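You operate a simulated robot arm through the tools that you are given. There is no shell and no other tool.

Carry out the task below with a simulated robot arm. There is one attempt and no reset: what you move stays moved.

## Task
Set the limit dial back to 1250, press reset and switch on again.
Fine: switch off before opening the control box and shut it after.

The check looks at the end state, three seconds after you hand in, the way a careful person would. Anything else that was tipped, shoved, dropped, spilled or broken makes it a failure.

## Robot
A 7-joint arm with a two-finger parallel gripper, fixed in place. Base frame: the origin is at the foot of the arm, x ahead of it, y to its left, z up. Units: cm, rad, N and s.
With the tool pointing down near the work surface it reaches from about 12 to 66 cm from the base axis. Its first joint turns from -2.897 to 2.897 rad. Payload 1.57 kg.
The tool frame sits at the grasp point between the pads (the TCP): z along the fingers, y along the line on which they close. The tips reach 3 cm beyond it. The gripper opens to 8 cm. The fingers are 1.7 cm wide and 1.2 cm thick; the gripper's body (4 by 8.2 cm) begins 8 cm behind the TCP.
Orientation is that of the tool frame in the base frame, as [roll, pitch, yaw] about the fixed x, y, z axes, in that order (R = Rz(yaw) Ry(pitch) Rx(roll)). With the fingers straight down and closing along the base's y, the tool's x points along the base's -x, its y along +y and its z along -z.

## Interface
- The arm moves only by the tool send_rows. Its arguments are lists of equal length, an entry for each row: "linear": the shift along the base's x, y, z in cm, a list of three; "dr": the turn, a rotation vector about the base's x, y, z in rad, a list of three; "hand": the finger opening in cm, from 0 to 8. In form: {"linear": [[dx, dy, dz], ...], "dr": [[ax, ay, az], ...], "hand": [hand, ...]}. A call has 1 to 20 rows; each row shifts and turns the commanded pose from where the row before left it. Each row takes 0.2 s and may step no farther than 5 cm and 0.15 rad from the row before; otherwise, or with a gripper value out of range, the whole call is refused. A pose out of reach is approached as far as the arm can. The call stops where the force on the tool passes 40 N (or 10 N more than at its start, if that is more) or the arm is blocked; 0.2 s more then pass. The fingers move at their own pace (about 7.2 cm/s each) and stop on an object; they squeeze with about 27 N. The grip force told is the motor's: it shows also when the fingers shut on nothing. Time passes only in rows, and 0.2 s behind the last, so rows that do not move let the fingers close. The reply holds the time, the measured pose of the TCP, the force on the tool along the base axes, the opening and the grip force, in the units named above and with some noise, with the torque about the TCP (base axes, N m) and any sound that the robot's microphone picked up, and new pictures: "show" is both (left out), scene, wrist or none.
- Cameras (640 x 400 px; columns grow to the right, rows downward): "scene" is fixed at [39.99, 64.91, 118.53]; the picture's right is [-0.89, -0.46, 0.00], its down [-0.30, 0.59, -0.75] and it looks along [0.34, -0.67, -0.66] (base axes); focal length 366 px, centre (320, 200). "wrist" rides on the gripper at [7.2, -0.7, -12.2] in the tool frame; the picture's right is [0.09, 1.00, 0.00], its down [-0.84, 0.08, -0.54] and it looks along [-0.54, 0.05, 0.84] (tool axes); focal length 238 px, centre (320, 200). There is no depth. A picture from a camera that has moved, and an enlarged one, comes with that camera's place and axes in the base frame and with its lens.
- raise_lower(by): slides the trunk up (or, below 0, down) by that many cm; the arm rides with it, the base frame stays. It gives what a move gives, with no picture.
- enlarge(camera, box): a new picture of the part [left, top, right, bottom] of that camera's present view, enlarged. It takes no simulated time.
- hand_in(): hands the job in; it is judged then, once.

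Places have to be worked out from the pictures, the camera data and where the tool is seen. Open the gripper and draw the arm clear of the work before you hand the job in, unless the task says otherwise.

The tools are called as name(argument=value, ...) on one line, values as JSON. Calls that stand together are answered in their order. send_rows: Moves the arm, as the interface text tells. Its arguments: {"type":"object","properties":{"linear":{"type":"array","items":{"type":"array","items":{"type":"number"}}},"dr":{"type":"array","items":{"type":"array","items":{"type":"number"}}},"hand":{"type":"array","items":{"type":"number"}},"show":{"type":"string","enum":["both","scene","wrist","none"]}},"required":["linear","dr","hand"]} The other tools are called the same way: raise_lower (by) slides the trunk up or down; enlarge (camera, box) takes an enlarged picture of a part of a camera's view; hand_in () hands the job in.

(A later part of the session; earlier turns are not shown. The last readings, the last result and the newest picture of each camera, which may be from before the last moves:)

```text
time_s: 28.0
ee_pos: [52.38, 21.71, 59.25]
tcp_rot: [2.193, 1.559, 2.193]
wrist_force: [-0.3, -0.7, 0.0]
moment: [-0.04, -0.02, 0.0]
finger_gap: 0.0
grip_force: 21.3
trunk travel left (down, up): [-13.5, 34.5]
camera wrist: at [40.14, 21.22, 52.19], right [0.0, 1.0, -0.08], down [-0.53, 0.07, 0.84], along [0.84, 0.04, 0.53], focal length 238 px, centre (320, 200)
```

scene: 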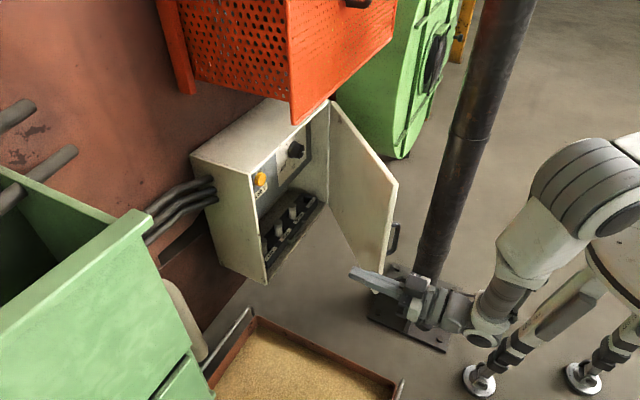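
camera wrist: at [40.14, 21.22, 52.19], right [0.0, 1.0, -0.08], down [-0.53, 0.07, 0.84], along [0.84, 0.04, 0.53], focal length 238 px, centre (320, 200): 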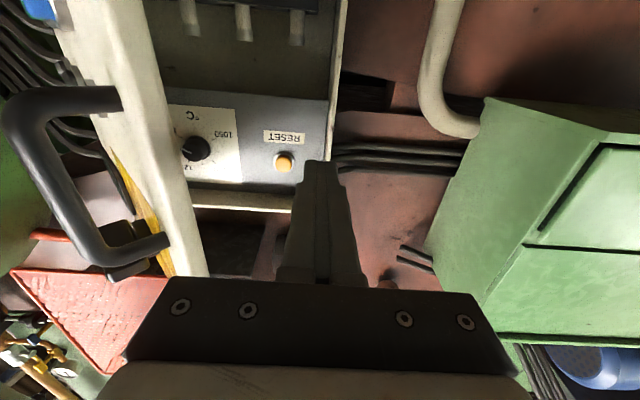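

Now I can see the RESET button and the dial plate inside. I'll zoom in on them before sweeping the door further open.

enlarge(camera="wrist", box=[160, 80, 340, 220])

send_rows(linear=[[0, -1.5, 0], [0, -1.5, 0], [0, -1.5, 0], [-0.2, -1.5, 0], [-0.4, -1.5, 0], [-0.5, -1.5, 0], [-0.5, -1.5, 0], [-0.5, -1.5, 0]], dr=[[0, 0, 0], [0, 0, 0], [0, 0, 0], [0, 0, 0], [0, 0, 0], [0, 0, 0], [0, 0, 0], [0, 0, 0]], hand=[0, 0, 0, 0, 0, 0, 0, 0])

```text
2.86 times, centred on (250, 150) of wrist
camera zoom: at [40.14, 21.22, 52.19], right [0.0, 1.0, -0.08], down [-0.53, 0.07, 0.84], along [0.84, 0.04, 0.53], focal length 681 px, centre (520, 343)
```

zoom: 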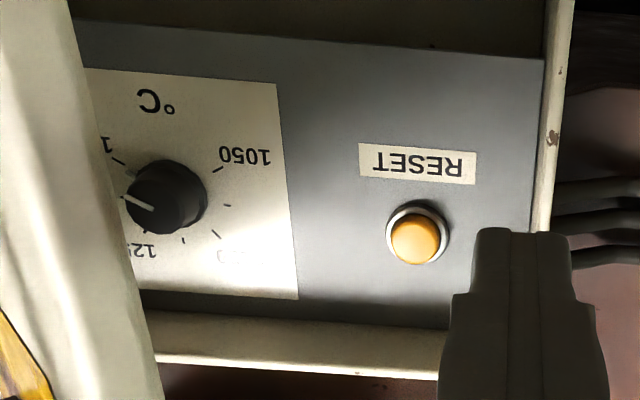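

```text
time_s: 29.8
ee_pos: [50.24, 9.61, 59.34]
tcp_rot: [2.154, 1.556, 2.152]
wrist_force: [-0.1, 0.3, 0.0]
moment: [0.02, 0.01, -0.01]
finger_gap: 0.01
grip_force: 21.4
trunk travel left (down, up): [-13.5, 34.5]
camera wrist: at [37.98, 9.09, 52.19], right [0.0, 1.0, -0.08], down [-0.53, 0.07, 0.84], along [0.84, 0.04, 0.53], focal length 238 px, centre (320, 200)
```

scene: 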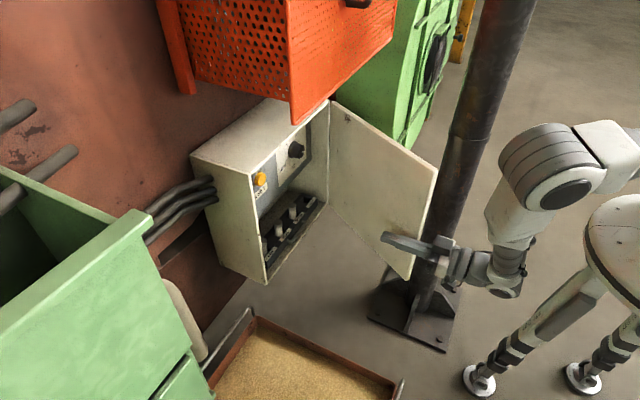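
wrist: 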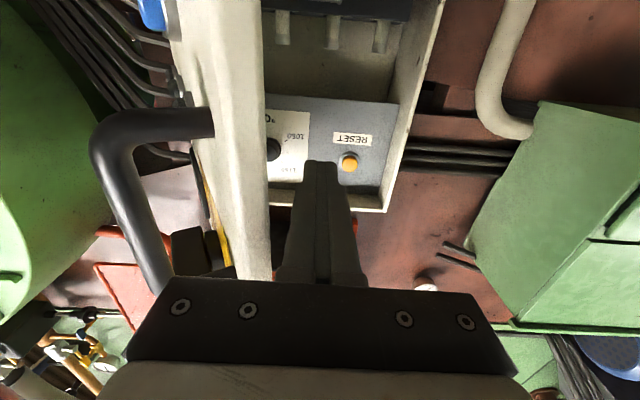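

The door is following the finger with almost no force. I'll continue the sweep to about 80° open.

send_rows(linear=[[-0.6, -1.5, 0], [-0.6, -1.5, 0], [-0.6, -1.5, 0], [-0.6, -1.5, 0], [-0.6, -1.5, 0], [-0.4, -1.2, 0], [-0.3, -1.0, 0]], dr=[[0, 0, 0], [0, 0, 0], [0, 0, 0], [0, 0, 0], [0, 0, 0], [0, 0, 0], [0, 0, 0]], hand=[0, 0, 0, 0, 0, 0, 0])

```text
time_s: 31.4
ee_pos: [46.61, -0.08, 59.31]
tcp_rot: [2.203, 1.556, 2.201]
wrist_force: [0.0, -0.2, -1.1]
moment: [-0.01, -0.02, -0.04]
finger_gap: 0.02
grip_force: 21.4
trunk travel left (down, up): [-13.5, 34.5]
camera wrist: at [34.36, -0.6, 52.2], right [0.0, 1.0, -0.08], down [-0.53, 0.07, 0.84], along [0.85, 0.04, 0.53], focal length 238 px, centre (320, 200)
```

scene: 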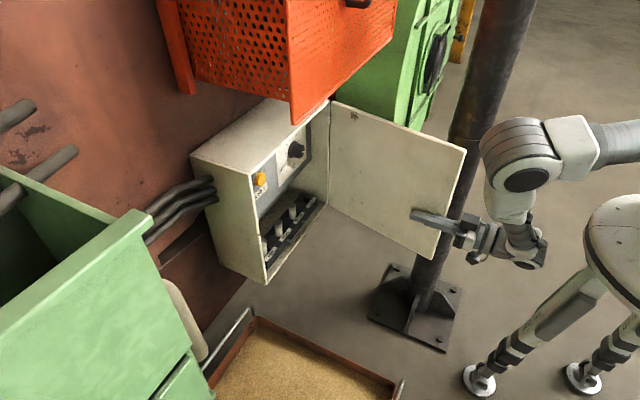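
wrist: 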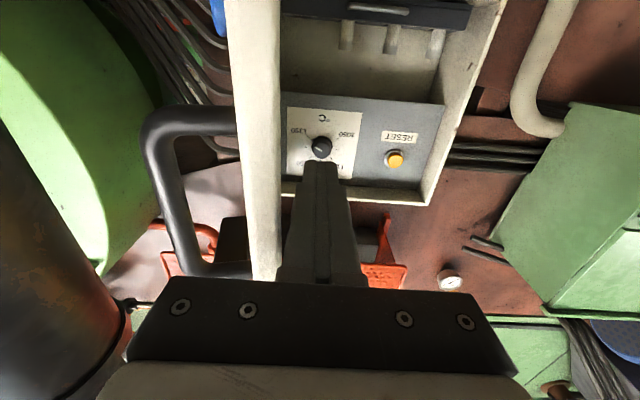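

The door now stands nearly perpendicular to the box. I'll enlarge the dial to read its scale and pointer.

enlarge(camera="wrist", box=[275, 95, 445, 205])

enlarge(camera="scene", box=[240, 110, 340, 220])

```text
3.64 times, centred on (360, 150) of wrist
camera zoom: at [34.36, -0.6, 52.2], right [0.0, 1.0, -0.08], down [-0.53, 0.07, 0.84], along [0.85, 0.04, 0.53], focal length 867 px, centre (174, 382)
```

zoom: 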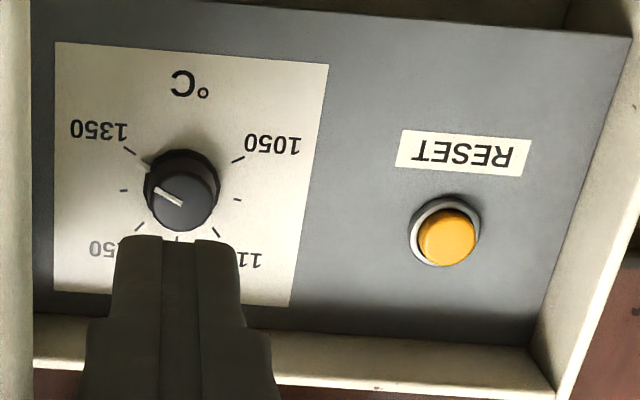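

```text
3.64 times, centred on (290, 165) of scene
camera zoom: at [39.99, 64.91, 118.53], right [-0.89, -0.46, 0.0], down [-0.3, 0.59, -0.75], along [0.34, -0.67, -0.66], focal length 1329 px, centre (429, 327)
```

zoom: 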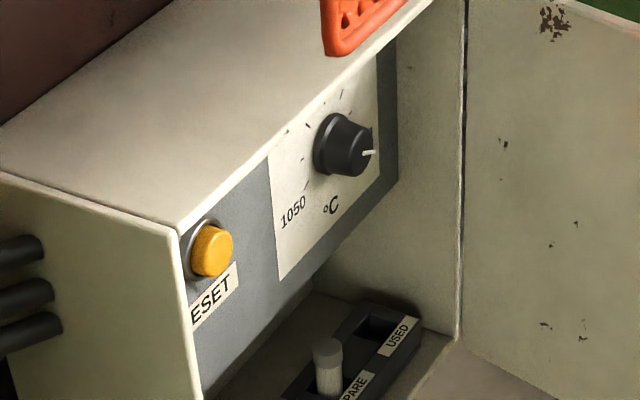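

The dial scale runs 1050 (lower left), 1150, 1250 (upper right), 1350 (lower right), and the pointer sits past 1300. I place the dial near (80, 0.9, 68.5) and RESET near (80, 15.7, 69.8). I'll nudge the door open a little more, then move to a good viewing pose.

send_rows(linear=[[-0.2, -0.9, 0], [-0.2, -0.8, 0], [0, 2, 0.5], [0, 3, 1.5], [0, 3, 2], [0, 1, 2]], dr=[[0, 0, 0], [0, 0, 0], [0, 0, 0], [0, 0, 0], [0, 0, 0], [0, 0, 0]], hand=[0, 0, 0, 0, 0, 0])

```text
time_s: 32.8
ee_pos: [46.24, 7.38, 65.31]
tcp_rot: [2.226, 1.556, 2.224]
wrist_force: [-0.2, -0.3, -0.7]
moment: [0.02, 0.02, 0.01]
finger_gap: 0.0
grip_force: 21.7
trunk travel left (down, up): [-13.5, 34.5]
camera wrist: at [33.92, 6.84, 58.26], right [0.0, 1.0, -0.08], down [-0.53, 0.07, 0.84], along [0.85, 0.04, 0.53], focal length 238 px, centre (320, 200)
```

scene: 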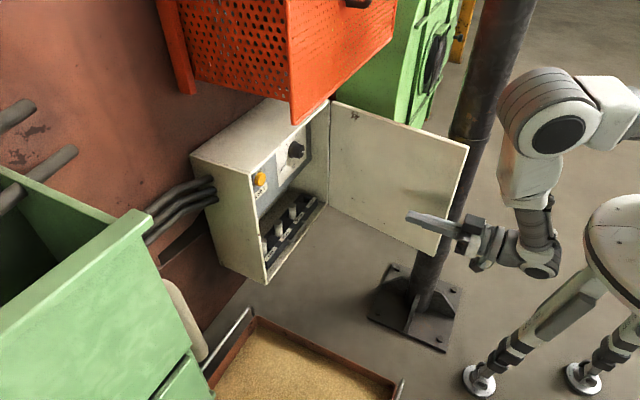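
wrist: 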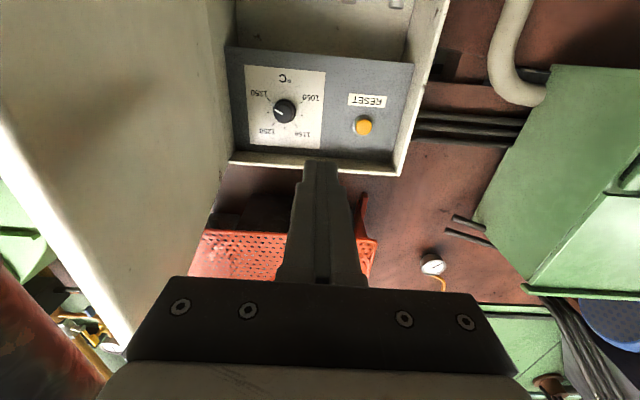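

enlarge(camera="wrist", box=[240, 60, 340, 155])

```text
4.21 times, centred on (290, 108) of wrist
camera zoom: at [33.92, 6.84, 58.26], right [0.0, 1.0, -0.08], down [-0.53, 0.07, 0.84], along [0.85, 0.04, 0.53], focal length 1004 px, centre (446, 590)
```

zoom: 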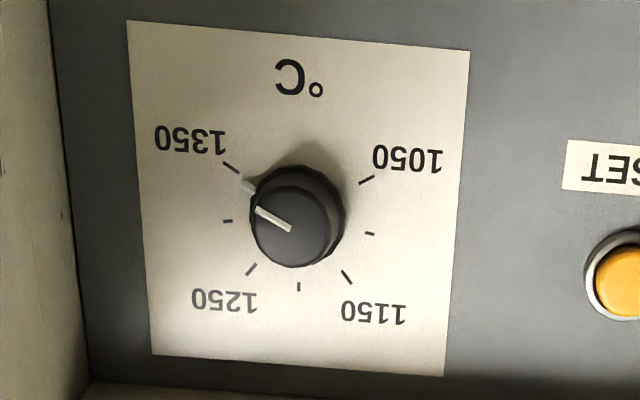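

The tick spacing fits 40° per 50 °C with 1200 straight up, so the pointer at about 120° reads 1350. 1250 needs about an 80° counter-clockwise turn. I'll roll the tool and tilt it so the wrist stays on the +y side, clear of the open door.

send_rows(linear=[[0, 0.3, 0.3], [0, 0.3, 0.3], [0, 0.3, 0.3], [0, 0.3, 0.3], [0, 0.3, 0.3], [0, 0.3, 0.3], [0, 0.3, 0.3], [1, 0, 0.2], [1, 0, 0.2], [1, 0, 0.2]], dr=[[-0.1247, 0, 0], [-0.1247, 0, 0], [-0.1247, 0, 0], [-0.1247, 0, 0], [-0.1247, 0, 0], [-0.1247, 0, 0], [-0.1247, 0, 0], [0, 0.0748, -0.0891], [0, 0.0748, -0.0891], [0, 0.0748, -0.0891]], hand=[0, 0, 0, 0, 0, 0, 2, 4, 6, 6])

```text
time_s: 35.0
ee_pos: [49.15, 9.46, 68.06]
tcp_rot: [-1.859, 0.657, -2.032]
wrist_force: [-0.5, -1.4, -0.5]
moment: [-0.01, -0.01, 0.04]
finger_gap: 5.99
grip_force: 0.1
trunk travel left (down, up): [-13.5, 34.5]
camera wrist: at [35.38, 7.24, 66.89], right [-0.03, 0.58, -0.81], down [-0.21, 0.79, 0.57], along [0.98, 0.19, 0.1], focal length 238 px, centre (320, 200)
```

scene: 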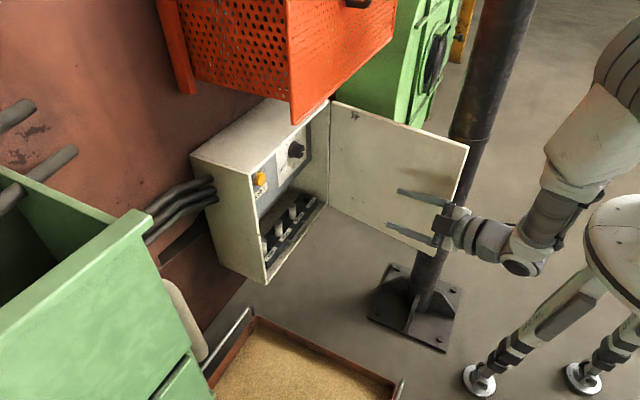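
wrist: 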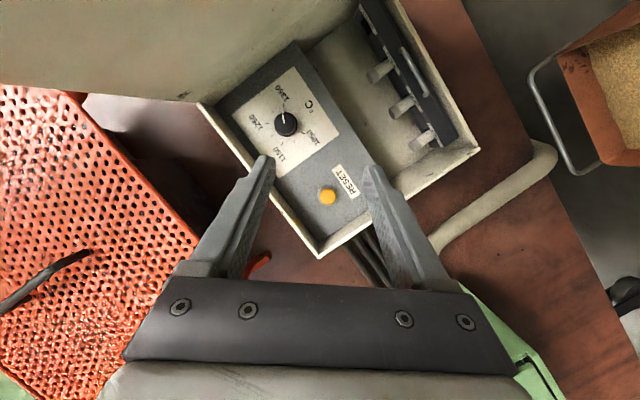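

The dial is in good view from here. I'll enlarge it to refine its centre and pointer angle.

enlarge(camera="wrist", box=[235, 70, 365, 220])

```text
2.67 times, centred on (300, 145) of wrist
camera zoom: at [35.38, 7.24, 66.89], right [-0.03, 0.58, -0.81], down [-0.21, 0.79, 0.57], along [0.98, 0.19, 0.1], focal length 636 px, centre (373, 347)
```

zoom: 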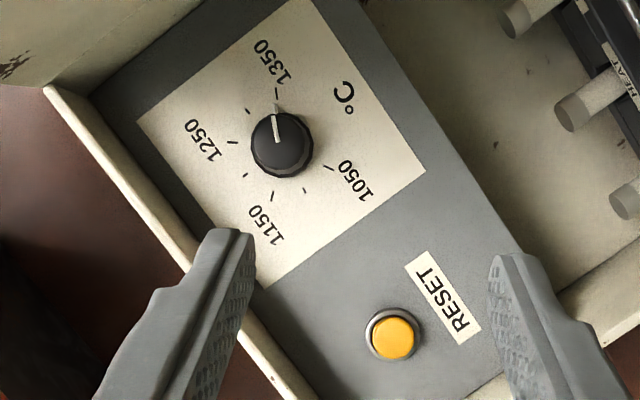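

The pointer clearly sits on 1350. I refine the dial axis to y=1.0, z=68.3 with its front near x=77. I'll move to a pre-grasp about 7 cm short of it.

send_rows(linear=[[4, -2, 0.2], [4, -2, 0.2], [4, -2, 0.2], [4, -1.92, 0.1], [3, 0, 0]], dr=[[0, 0, 0], [0, 0, 0], [0, 0, 0], [0, 0, 0], [0, 0, 0]], hand=[6, 6, 6, 6, 6])

```text
time_s: 36.2
ee_pos: [68.52, 1.37, 68.46]
tcp_rot: [-1.859, 0.658, -2.029]
wrist_force: [0.4, -0.2, -0.2]
moment: [0.0, 0.03, -0.06]
finger_gap: 6.0
grip_force: 0.1
trunk travel left (down, up): [-13.5, 34.5]
camera wrist: at [54.49, -0.86, 67.41], right [-0.03, 0.58, -0.81], down [-0.21, 0.79, 0.57], along [0.98, 0.19, 0.1], focal length 238 px, centre (320, 200)
```

scene: 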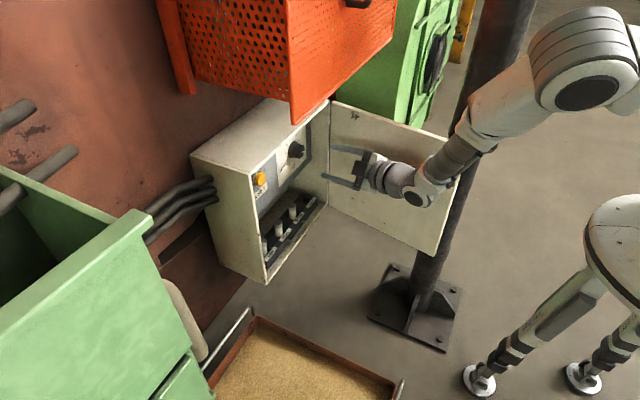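
wrist: 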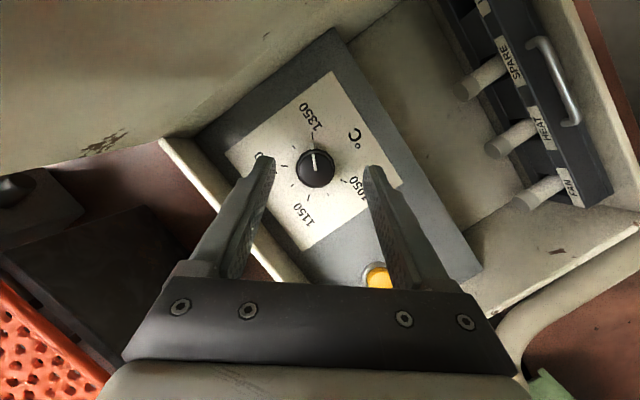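

The knob sits centred between the fingers. I'll advance most of the remaining distance and look again before the last bit.

send_rows(linear=[[2, 0, 0.1], [2, 0, 0.1], [1.6, 0, 0.1]], dr=[[0, 0, 0], [0, 0, 0], [0, 0, 0]], hand=[6, 6, 6])

```text
time_s: 37.0
ee_pos: [73.79, 1.55, 68.81]
tcp_rot: [-1.857, 0.658, -2.029]
wrist_force: [-0.6, 0.2, 0.3]
moment: [0.0, -0.01, 0.03]
finger_gap: 5.99
grip_force: 0.0
trunk travel left (down, up): [-13.5, 34.5]
camera wrist: at [59.92, -0.68, 67.68], right [-0.03, 0.58, -0.81], down [-0.21, 0.79, 0.57], along [0.98, 0.19, 0.1], focal length 238 px, centre (320, 200)
```

scene: 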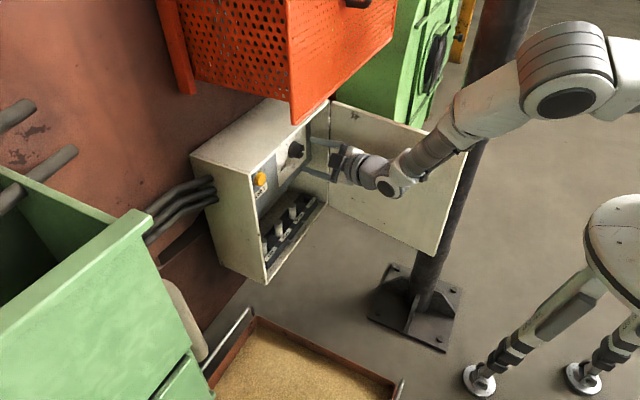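
wrist: 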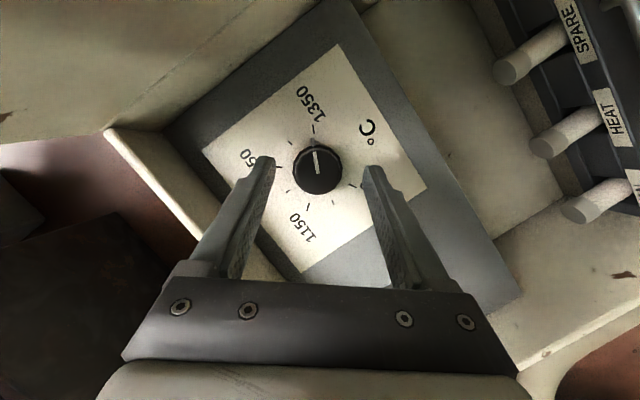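

The knob axis now works out at y=0.7, z=68.4, with its front near x=77.5. I'll make the final small advance and close on it.

send_rows(linear=[[0.8, -0.1, 0], [0.8, -0.1, 0], [0.6, -0.1, 0], [0, 0, 0], [0, 0, 0], [0, 0, 0], [0, 0, 0]], dr=[[0, 0, 0], [0, 0, 0], [0, 0, 0], [0, 0, 0], [0, 0, 0], [0, 0, 0], [0, 0, 0]], hand=[6, 6, 6, 4.5, 3.0, 2.5, 2.5])

```text
time_s: 38.6
ee_pos: [76.07, 1.34, 68.75]
tcp_rot: [-1.861, 0.656, -2.029]
wrist_force: [-0.1, 5.9, -8.4]
moment: [0.05, 0.09, 0.31]
finger_gap: 3.71
grip_force: 43.3
trunk travel left (down, up): [-13.5, 34.5]
camera wrist: at [62.11, -0.9, 67.67], right [-0.03, 0.58, -0.81], down [-0.21, 0.79, 0.58], along [0.98, 0.19, 0.1], focal length 238 px, centre (320, 200)
```

scene: 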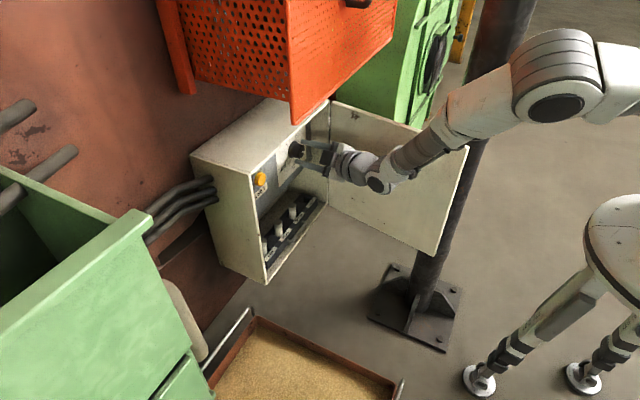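
wrist: 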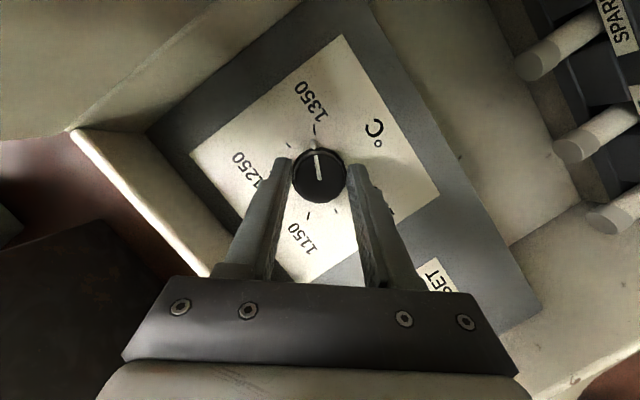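

The knob is gripped at 3.7 cm. I'll turn it counter-clockwise about its axis, moving the TCP on the matching small arc, and do the first half to check.

send_rows(linear=[[0, 0.062, -0.077], [0, 0.05, -0.085], [0, 0.038, -0.091], [0, 0.025, -0.095], [0, 0.011, -0.098]], dr=[[-0.1396, 0, 0], [-0.1396, 0, 0], [-0.1396, 0, 0], [-0.1396, 0, 0], [-0.1396, 0, 0]], hand=[2.5, 2.5, 2.5, 2.5, 2.5])

```text
time_s: 39.8
ee_pos: [75.91, 1.42, 68.46]
tcp_rot: [-1.569, 0.012, -1.929]
wrist_force: [-4.3, 9.3, -7.1]
moment: [0.06, 0.3, -0.06]
finger_gap: 3.68
grip_force: 43.5
trunk travel left (down, up): [-13.5, 34.5]
camera wrist: at [62.1, -1.01, 69.06], right [-0.03, -0.08, -1.0], down [-0.21, 0.97, -0.07], along [0.98, 0.21, -0.04], focal length 238 px, centre (320, 200)
```

scene: 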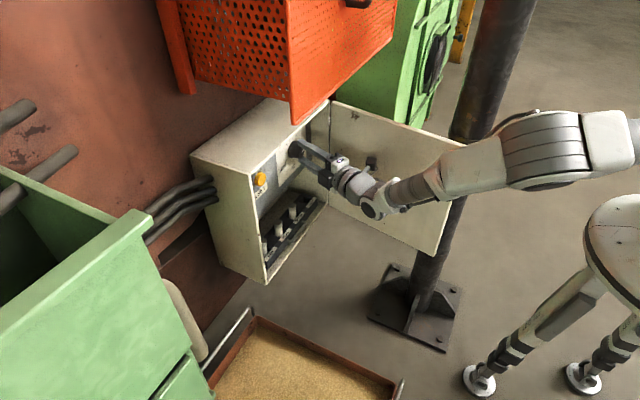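
wrist: 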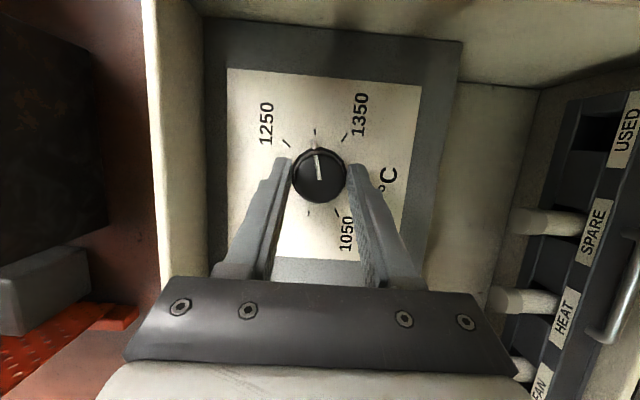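

The pointer now lies on the 1300 tick, and the knob turns with the gripper. I'll continue the second half.

send_rows(linear=[[0, -0.002, -0.099], [0, -0.016, -0.098], [0, -0.029, -0.094], [0, -0.042, -0.089], [0, -0.054, -0.083]], dr=[[-0.1396, 0, 0], [-0.1396, 0, 0], [-0.1396, 0, 0], [-0.1396, 0, 0], [-0.1396, 0, 0]], hand=[2.5, 2.5, 2.5, 2.5, 2.5])

```text
time_s: 41.0
ee_pos: [75.97, 1.29, 68.17]
tcp_rot: [-1.282, -0.634, -2.023]
wrist_force: [-20.5, 13.2, 1.5]
moment: [-0.04, 0.32, 0.87]
finger_gap: 3.69
grip_force: 43.4
trunk travel left (down, up): [-13.5, 34.5]
camera wrist: at [62.09, -0.2, 70.17], right [-0.02, -0.7, -0.71], down [-0.21, 0.7, -0.68], along [0.98, 0.14, -0.16], focal length 238 px, centre (320, 200)
```

scene: 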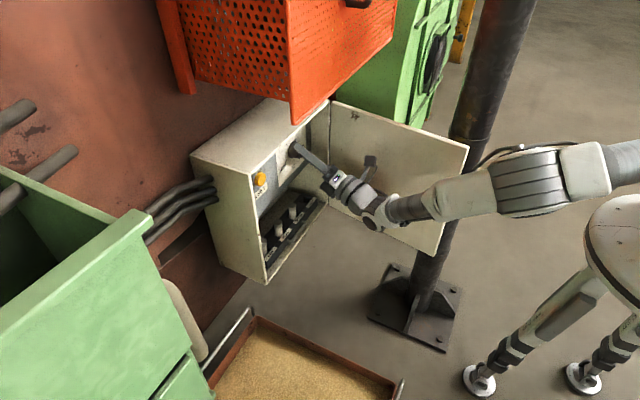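
wrist: 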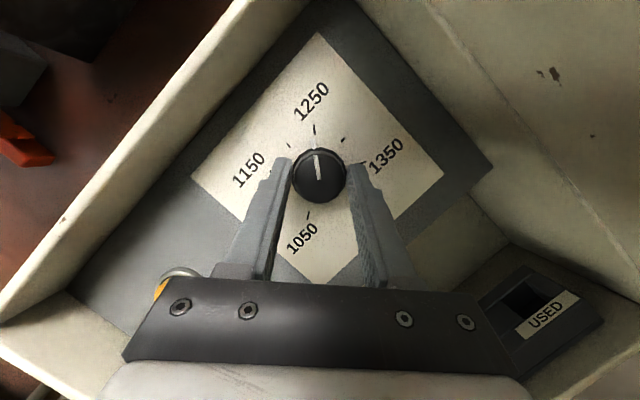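

The pointer looks lined up with 1250. I'll enlarge to confirm before releasing.

enlarge(camera="wrist", box=[260, 80, 380, 220])

```text
2.86 times, centred on (320, 150) of wrist
camera zoom: at [62.09, -0.2, 70.17], right [-0.02, -0.7, -0.71], down [-0.21, 0.7, -0.68], along [0.98, 0.14, -0.16], focal length 681 px, centre (320, 343)
```

zoom: 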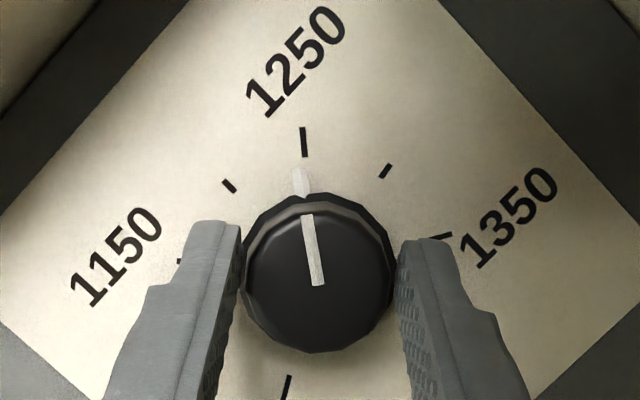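

The pointer is on the 1250 tick, perhaps 3° past it. I'll nudge it back slightly, ease the axial load and look again.

send_rows(linear=[[-0.15, 0.02, 0.03], [0, 0, 0]], dr=[[0.05, 0, 0], [0, 0, 0]], hand=[2.5, 2.5])

enlarge(camera="wrist", box=[260, 80, 380, 220])

```text
time_s: 41.6
ee_pos: [76.01, 1.37, 68.24]
tcp_rot: [-1.309, -0.587, -2.005]
wrist_force: [6.0, 12.3, 3.5]
moment: [-0.06, -0.44, 0.08]
finger_gap: 3.71
grip_force: 43.2
trunk travel left (down, up): [-13.5, 34.5]
camera wrist: at [62.09, -0.3, 70.11], right [-0.02, -0.66, -0.75], down [-0.21, 0.73, -0.64], along [0.98, 0.15, -0.16], focal length 238 px, centre (320, 200)
```

scene: 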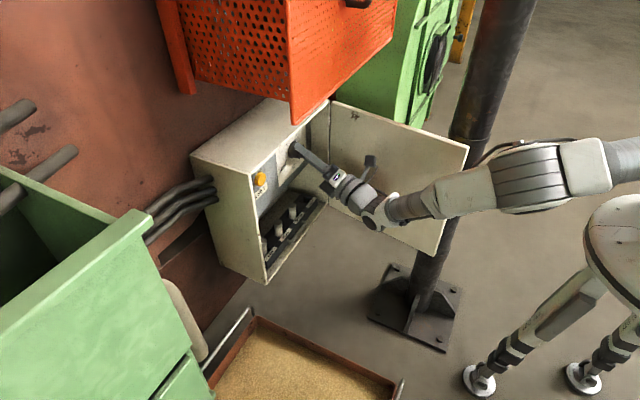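
wrist: 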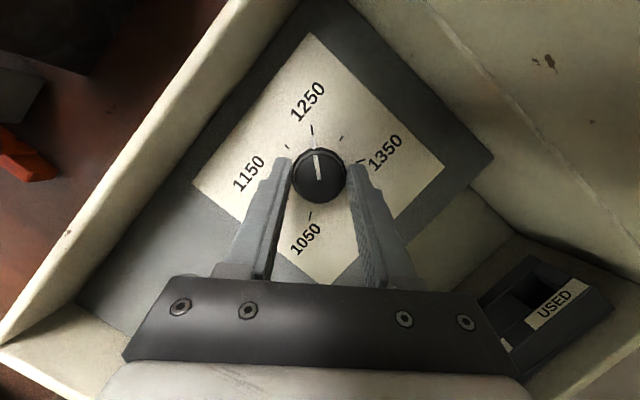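

```text
2.86 times, centred on (320, 150) of wrist
camera zoom: at [62.09, -0.3, 70.11], right [-0.02, -0.66, -0.75], down [-0.21, 0.73, -0.64], along [0.98, 0.15, -0.16], focal length 681 px, centre (320, 343)
```

zoom: 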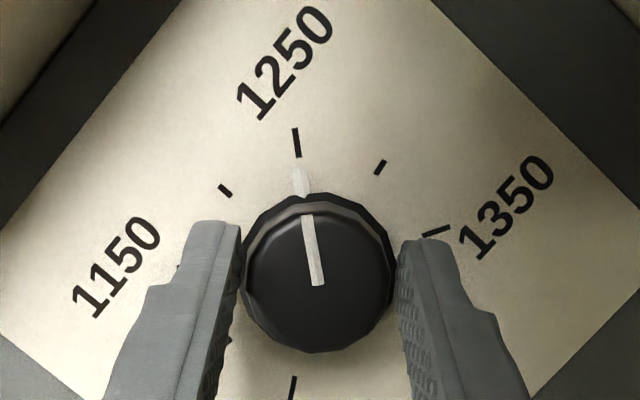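

The pointer is now in line with the 1250 tick. I'll release gently, back straight out and check the setting.

send_rows(linear=[[0, 0, 0], [0, 0, 0], [-2, 0, 0], [-2.5, 0, 0], [-3, 0.3, 0]], dr=[[0, 0, 0], [0, 0, 0], [0, 0, 0], [0, 0, 0], [0, 0, 0]], hand=[6, 6, 6, 6, 6])

enlarge(camera="wrist", box=[250, 80, 390, 220])

```text
time_s: 42.8
ee_pos: [68.5, 1.75, 68.1]
tcp_rot: [-1.312, -0.588, -2.006]
wrist_force: [-0.1, -0.2, -0.4]
moment: [0.0, -0.01, 0.03]
finger_gap: 6.01
grip_force: 0.0
trunk travel left (down, up): [-13.5, 34.5]
camera wrist: at [54.5, 0.04, 70.08], right [-0.03, -0.66, -0.75], down [-0.21, 0.74, -0.64], along [0.98, 0.14, -0.16], focal length 238 px, centre (320, 200)
```

scene: 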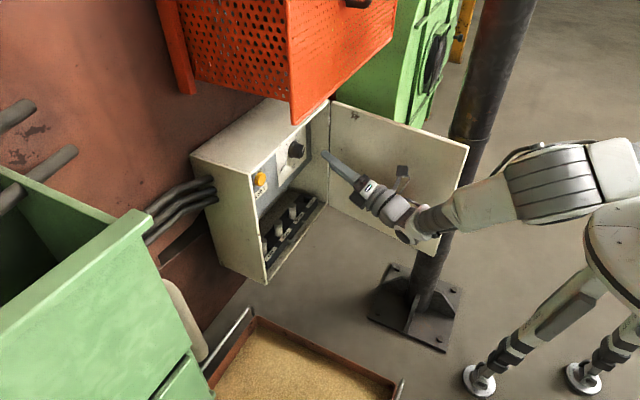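
wrist: 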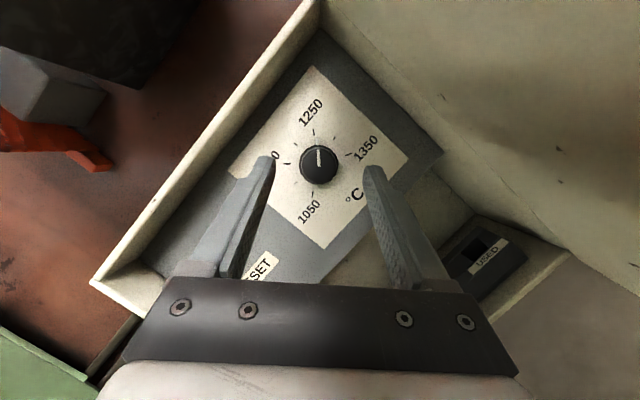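

```text
2.86 times, centred on (320, 150) of wrist
camera zoom: at [54.5, 0.04, 70.08], right [-0.03, -0.66, -0.75], down [-0.21, 0.74, -0.64], along [0.98, 0.14, -0.16], focal length 681 px, centre (320, 343)
```

zoom: 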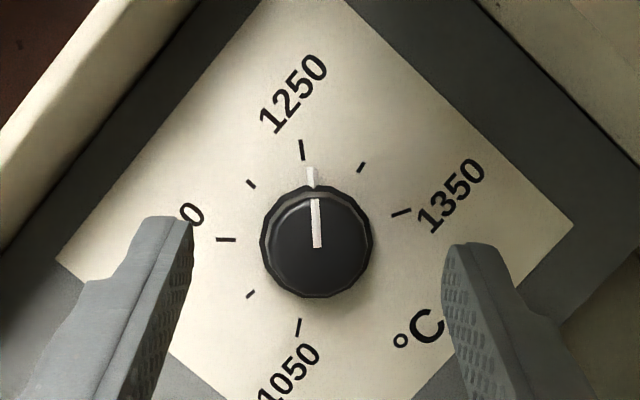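

After release the pointer reads about 1256, as side load dragged it roughly 5°. Combining both grasps puts the true axis near y=1.04, z=68.50, so I'll regrasp centred there and trim it.

send_rows(linear=[[3, -0.1, 0], [2.5, -0.06, 0], [1.9, 0, 0], [0, 0, 0], [0, 0, 0], [0, 0, 0], [0, 0, 0]], dr=[[0, 0, 0], [0, 0, 0], [0, 0, 0], [0, 0, 0], [0, 0, 0], [0, 0, 0], [0, 0, 0]], hand=[6, 6, 6, 4.5, 3.5, 2.5, 2.5])

enlarge(camera="wrist", box=[250, 80, 390, 220])

```text
time_s: 44.4
ee_pos: [75.67, 1.45, 68.08]
tcp_rot: [-1.313, -0.59, -2.006]
wrist_force: [3.4, 0.3, -1.4]
moment: [0.02, -0.1, -0.06]
finger_gap: 3.58
grip_force: 42.8
trunk travel left (down, up): [-13.5, 34.5]
camera wrist: at [61.85, -0.05, 70.0], right [-0.03, -0.66, -0.75], down [-0.21, 0.74, -0.64], along [0.98, 0.14, -0.16], focal length 238 px, centre (320, 200)
```

scene: 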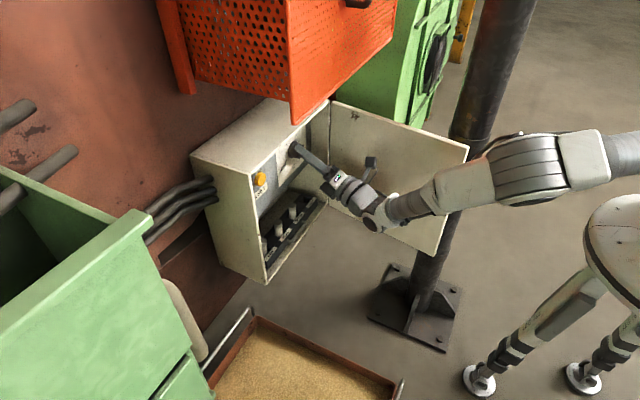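
wrist: 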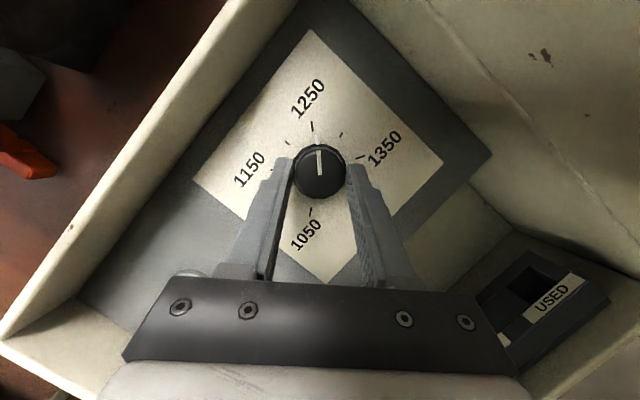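

```text
2.86 times, centred on (320, 150) of wrist
camera zoom: at [61.85, -0.05, 70.0], right [-0.03, -0.66, -0.75], down [-0.21, 0.74, -0.64], along [0.98, 0.14, -0.16], focal length 681 px, centre (320, 343)
```

zoom: 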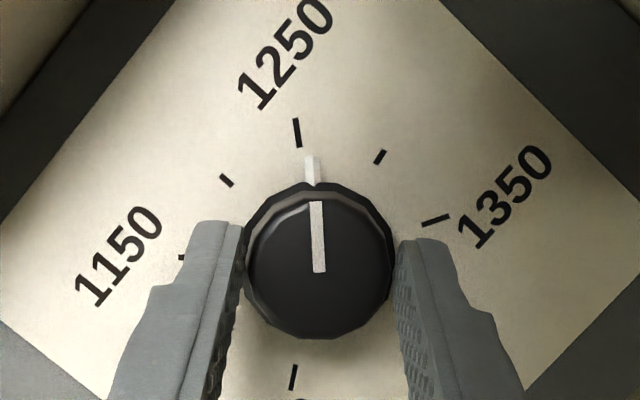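

The grip is centred this time, with forces near zero, and the pointer is about 5° toward 1300. I'll turn it 5° back and check.

send_rows(linear=[[0, -0.037, -0.044], [0, 0, 0]], dr=[[-0.095, 0, 0], [0, 0, 0]], hand=[2.5, 2.5])

enlarge(camera="wrist", box=[250, 80, 390, 220])

```text
time_s: 45.0
ee_pos: [75.8, 1.51, 67.98]
tcp_rot: [-1.26, -0.675, -2.034]
wrist_force: [-4.5, 3.0, -2.0]
moment: [0.0, 0.02, -0.3]
finger_gap: 3.61
grip_force: 42.5
trunk travel left (down, up): [-13.5, 34.5]
camera wrist: at [61.85, 0.1, 70.1], right [-0.03, -0.73, -0.68], down [-0.21, 0.67, -0.71], along [0.98, 0.13, -0.17], focal length 238 px, centre (320, 200)
```

scene: 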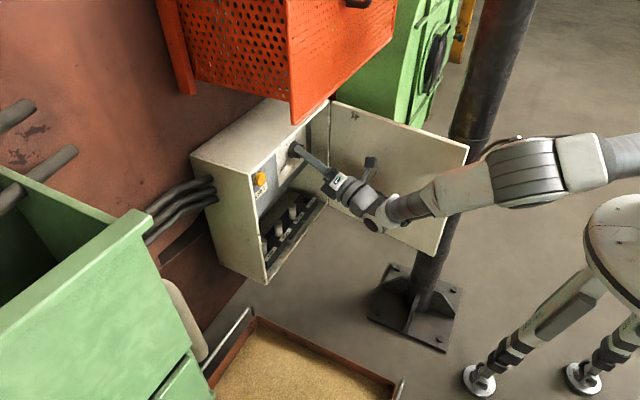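
wrist: 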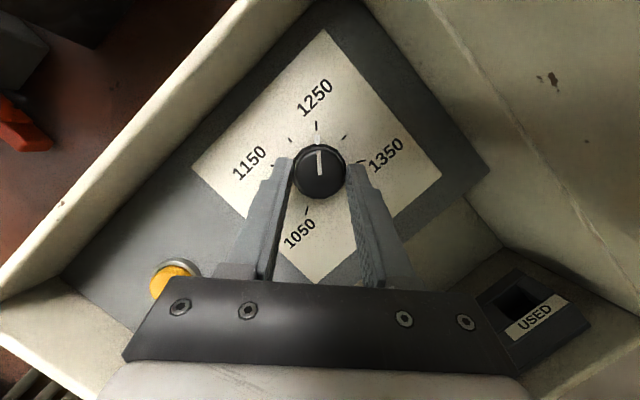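

```text
2.86 times, centred on (320, 150) of wrist
camera zoom: at [61.85, 0.1, 70.1], right [-0.03, -0.73, -0.68], down [-0.21, 0.67, -0.71], along [0.98, 0.13, -0.17], focal length 681 px, centre (320, 343)
```

zoom: 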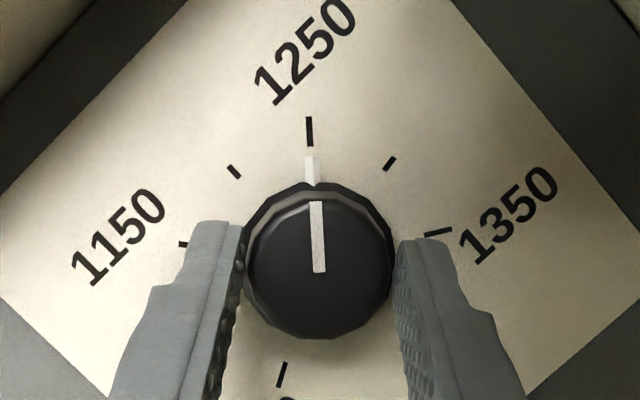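

The pointer is now aligned with the 1250 tick and side forces are only about 3 N. I'll release in small steps and back out.

send_rows(linear=[[0, 0, 0], [0, 0, 0], [0, 0, 0], [0, 0, 0], [-2, 0, 0], [-2.5, 0, 0], [-3, 0.3, 0]], dr=[[0, 0, 0], [0, 0, 0], [0, 0, 0], [0, 0, 0], [0, 0, 0], [0, 0, 0], [0, 0, 0]], hand=[3.6, 4.0, 5, 6, 6, 6, 6])

enlarge(camera="wrist", box=[250, 80, 390, 220])

```text
time_s: 46.6
ee_pos: [68.27, 1.68, 68.0]
tcp_rot: [-1.26, -0.674, -2.033]
wrist_force: [-1.0, 0.2, 0.1]
moment: [0.0, -0.02, 0.01]
finger_gap: 6.0
grip_force: 0.0
trunk travel left (down, up): [-13.5, 34.5]
camera wrist: at [54.34, 0.27, 70.04], right [-0.03, -0.73, -0.68], down [-0.21, 0.67, -0.71], along [0.98, 0.13, -0.17], focal length 238 px, centre (320, 200)
```

scene: 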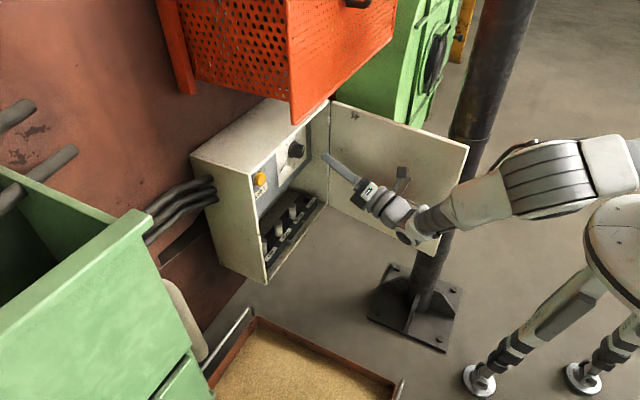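
wrist: 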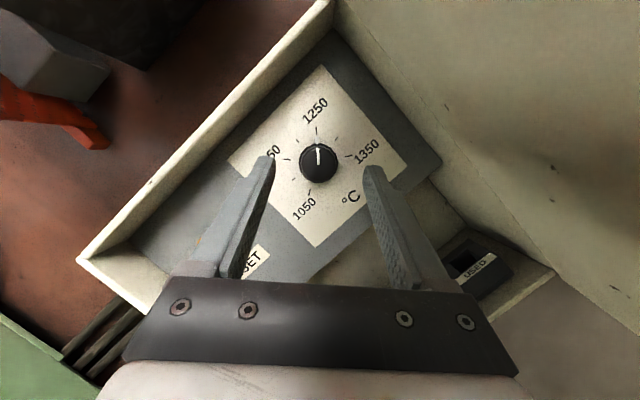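

```text
2.86 times, centred on (320, 150) of wrist
camera zoom: at [54.34, 0.27, 70.04], right [-0.03, -0.73, -0.68], down [-0.21, 0.67, -0.71], along [0.98, 0.13, -0.17], focal length 681 px, centre (320, 343)
```

zoom: 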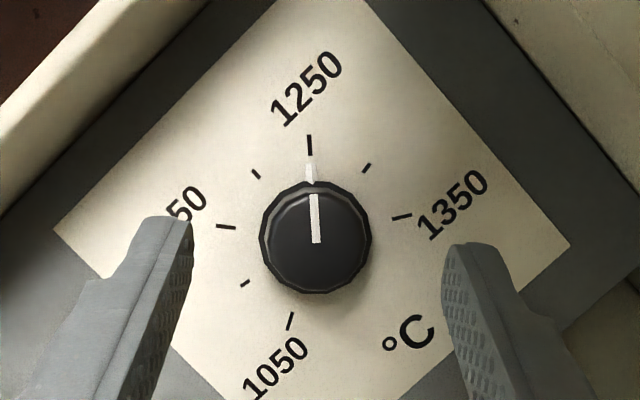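

Pointer, nub and tick now agree to within half a degree, so the dial is at 1250. Next is RESET, near (80, 15.7, 69.9). I'll back off, straighten the tool, close the fingers and line up with it.

send_rows(linear=[[-4, 1, 0.3], [-4, 3, 0.4], [0, 3.3, 0.4], [0, 3.4, 0.4], [0, 3.3, 0.4]], dr=[[0, 0, 0], [0, 0, 0], [0, 0.0814, 0.0864], [0, 0.0814, 0.0864], [0, 0.0814, 0.0864]], hand=[5, 3, 1, 0, 0])

```text
refused: row 2 steps farther than a row can; nothing moved
```

One row was just over the 5 cm step limit, so I'll split the move a little smaller.

send_rows(linear=[[-4, 1, 0.3], [-4, 2.5, 0.4], [0, 3.5, 0.4], [0, 3.5, 0.4], [0, 3.5, 0.4]], dr=[[0, 0, 0], [0, 0, 0], [0, 0.0814, 0.0864], [0, 0.0814, 0.0864], [0, 0.0814, 0.0864]], hand=[5, 3, 1, 0, 0])

```text
time_s: 47.8
ee_pos: [60.34, 15.48, 69.7]
tcp_rot: [-1.573, -0.731, -1.57]
wrist_force: [0.4, -0.9, -0.4]
moment: [-0.01, 0.0, 0.02]
finger_gap: 0.0
grip_force: 21.8
trunk travel left (down, up): [-13.5, 34.5]
camera wrist: at [48.15, 10.62, 75.03], right [0.0, -0.73, -0.68], down [-0.54, 0.57, -0.62], along [0.84, 0.37, -0.4], focal length 238 px, centre (320, 200)
```

scene: 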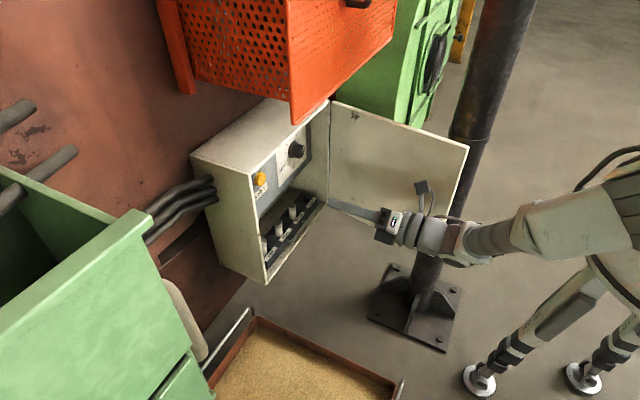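
wrist: 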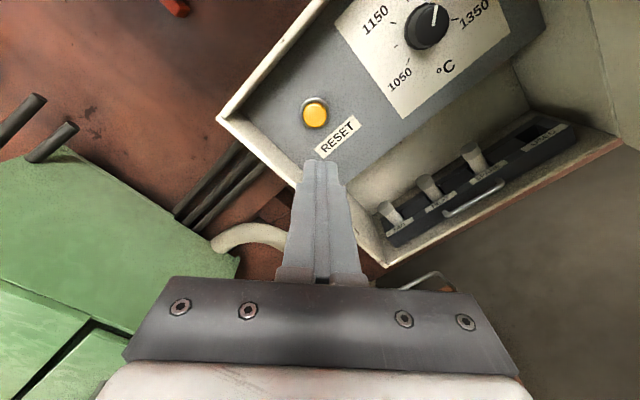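

The button sits slightly up and to +y from the tool axis, near y=15.75, z=70.1. I'll close in to about 3 cm short and check the alignment.

send_rows(linear=[[4, 0.2, 0.4], [4, 0.1, 0], [3, 0, 0]], dr=[[0, 0, 0], [0, 0, 0], [0, 0, 0]], hand=[0, 0, 0])

enlarge(camera="wrist", box=[250, 80, 390, 220])

enlarge(camera="scene", box=[210, 120, 350, 240])

```text
time_s: 48.6
ee_pos: [71.14, 15.99, 70.02]
tcp_rot: [-1.57, -0.731, -1.571]
wrist_force: [0.6, 0.4, 0.5]
moment: [0.01, 0.02, -0.03]
finger_gap: 0.03
grip_force: 21.4
trunk travel left (down, up): [-13.5, 34.5]
camera wrist: at [58.99, 11.03, 75.34], right [0.0, -0.73, -0.68], down [-0.54, 0.57, -0.62], along [0.84, 0.37, -0.4], focal length 238 px, centre (320, 200)
```

scene: 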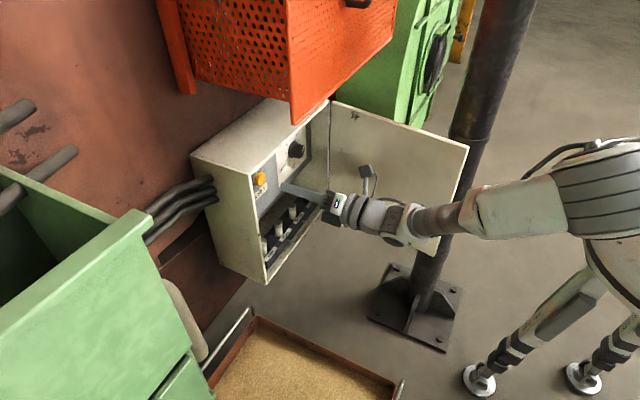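
wrist: 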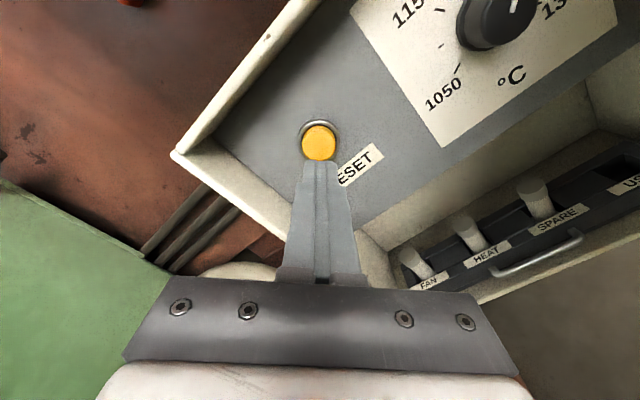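

```text
2.86 times, centred on (320, 150) of wrist
camera zoom: at [58.99, 11.03, 75.34], right [0.0, -0.73, -0.68], down [-0.54, 0.57, -0.62], along [0.84, 0.37, -0.4], focal length 681 px, centre (320, 343)
```

zoom: 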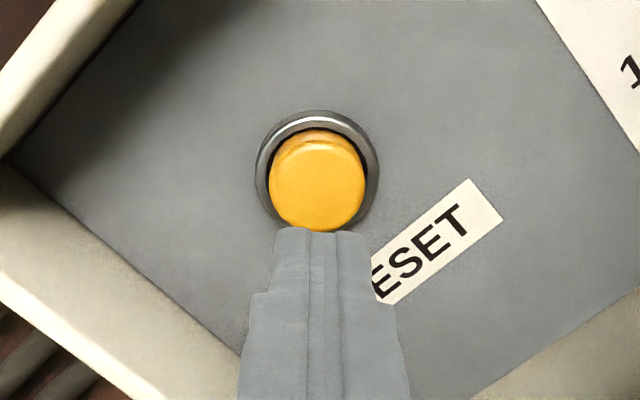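

```text
3.33 times, centred on (280, 180) of scene
camera zoom: at [39.99, 64.91, 118.53], right [-0.89, -0.46, 0.0], down [-0.3, 0.59, -0.75], along [0.34, -0.67, -0.66], focal length 1218 px, centre (453, 267)
```

zoom: 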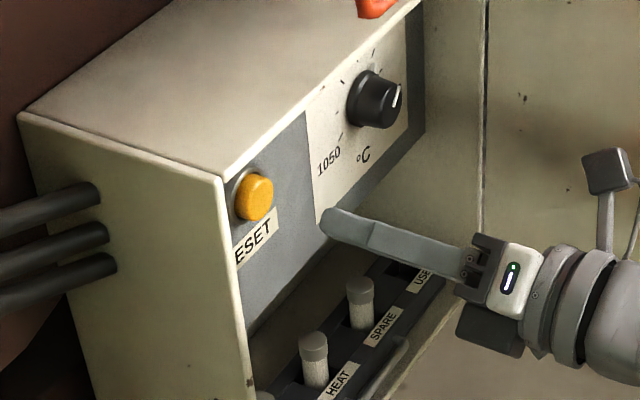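

The fingertip axis is slightly low and to +y of the button, so I'll correct by about -0.25 in y and +0.35 in z. Then I'll creep forward to just before contact.

send_rows(linear=[[1, -0.25, 0.35], [1.5, 0, 0], [1, 0, 0]], dr=[[0, 0, 0], [0, 0, 0], [0, 0, 0]], hand=[0, 0, 0])

enlarge(camera="wrist", box=[250, 80, 390, 220])

enlarge(camera="scene", box=[210, 120, 350, 240])

```text
time_s: 49.4
ee_pos: [74.75, 15.72, 70.59]
tcp_rot: [-1.57, -0.73, -1.574]
wrist_force: [-0.6, 0.0, 0.7]
moment: [0.0, -0.01, 0.01]
finger_gap: 0.0
grip_force: 21.6
trunk travel left (down, up): [-13.5, 34.5]
camera wrist: at [62.56, 10.83, 75.92], right [0.0, -0.73, -0.68], down [-0.54, 0.57, -0.62], along [0.84, 0.37, -0.4], focal length 238 px, centre (320, 200)
```

scene: 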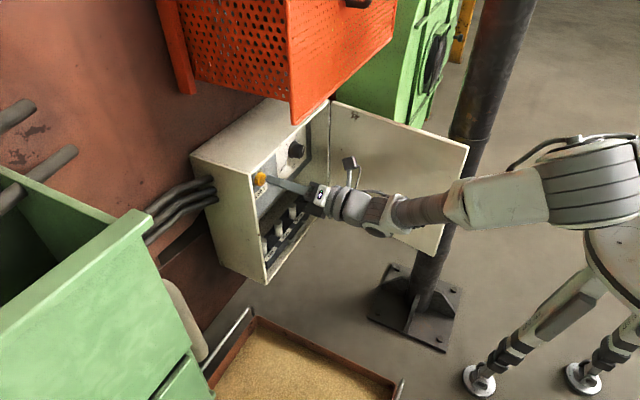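
wrist: 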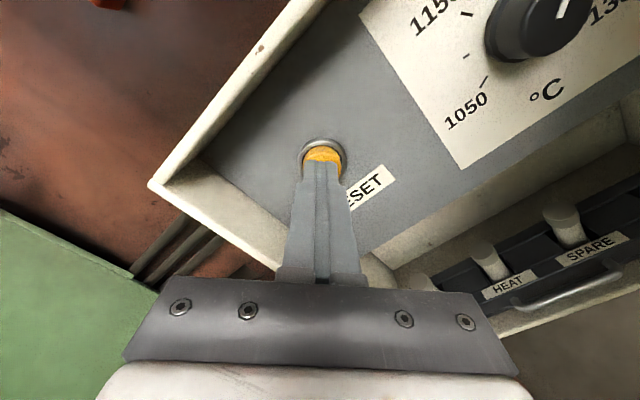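

```text
2.86 times, centred on (320, 150) of wrist
camera zoom: at [62.56, 10.83, 75.92], right [0.0, -0.73, -0.68], down [-0.54, 0.57, -0.62], along [0.84, 0.37, -0.4], focal length 681 px, centre (320, 343)
```

zoom: 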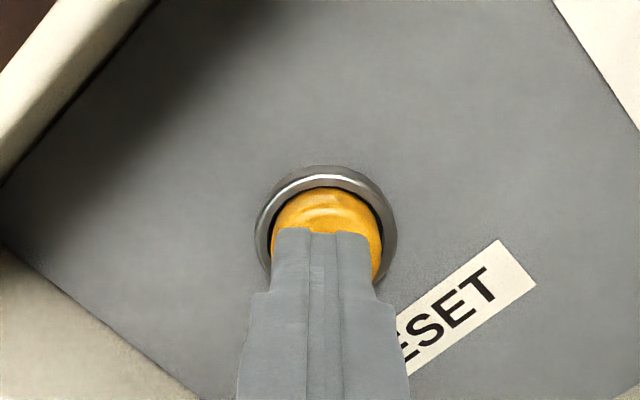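

```text
3.33 times, centred on (280, 180) of scene
camera zoom: at [39.99, 64.91, 118.53], right [-0.89, -0.46, 0.0], down [-0.3, 0.59, -0.75], along [0.34, -0.67, -0.66], focal length 1218 px, centre (453, 267)
```

zoom: 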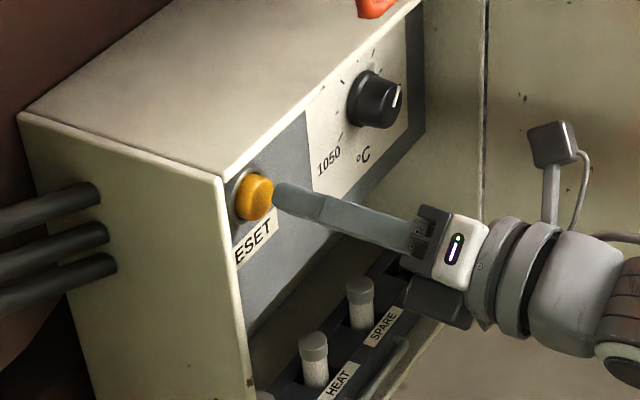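

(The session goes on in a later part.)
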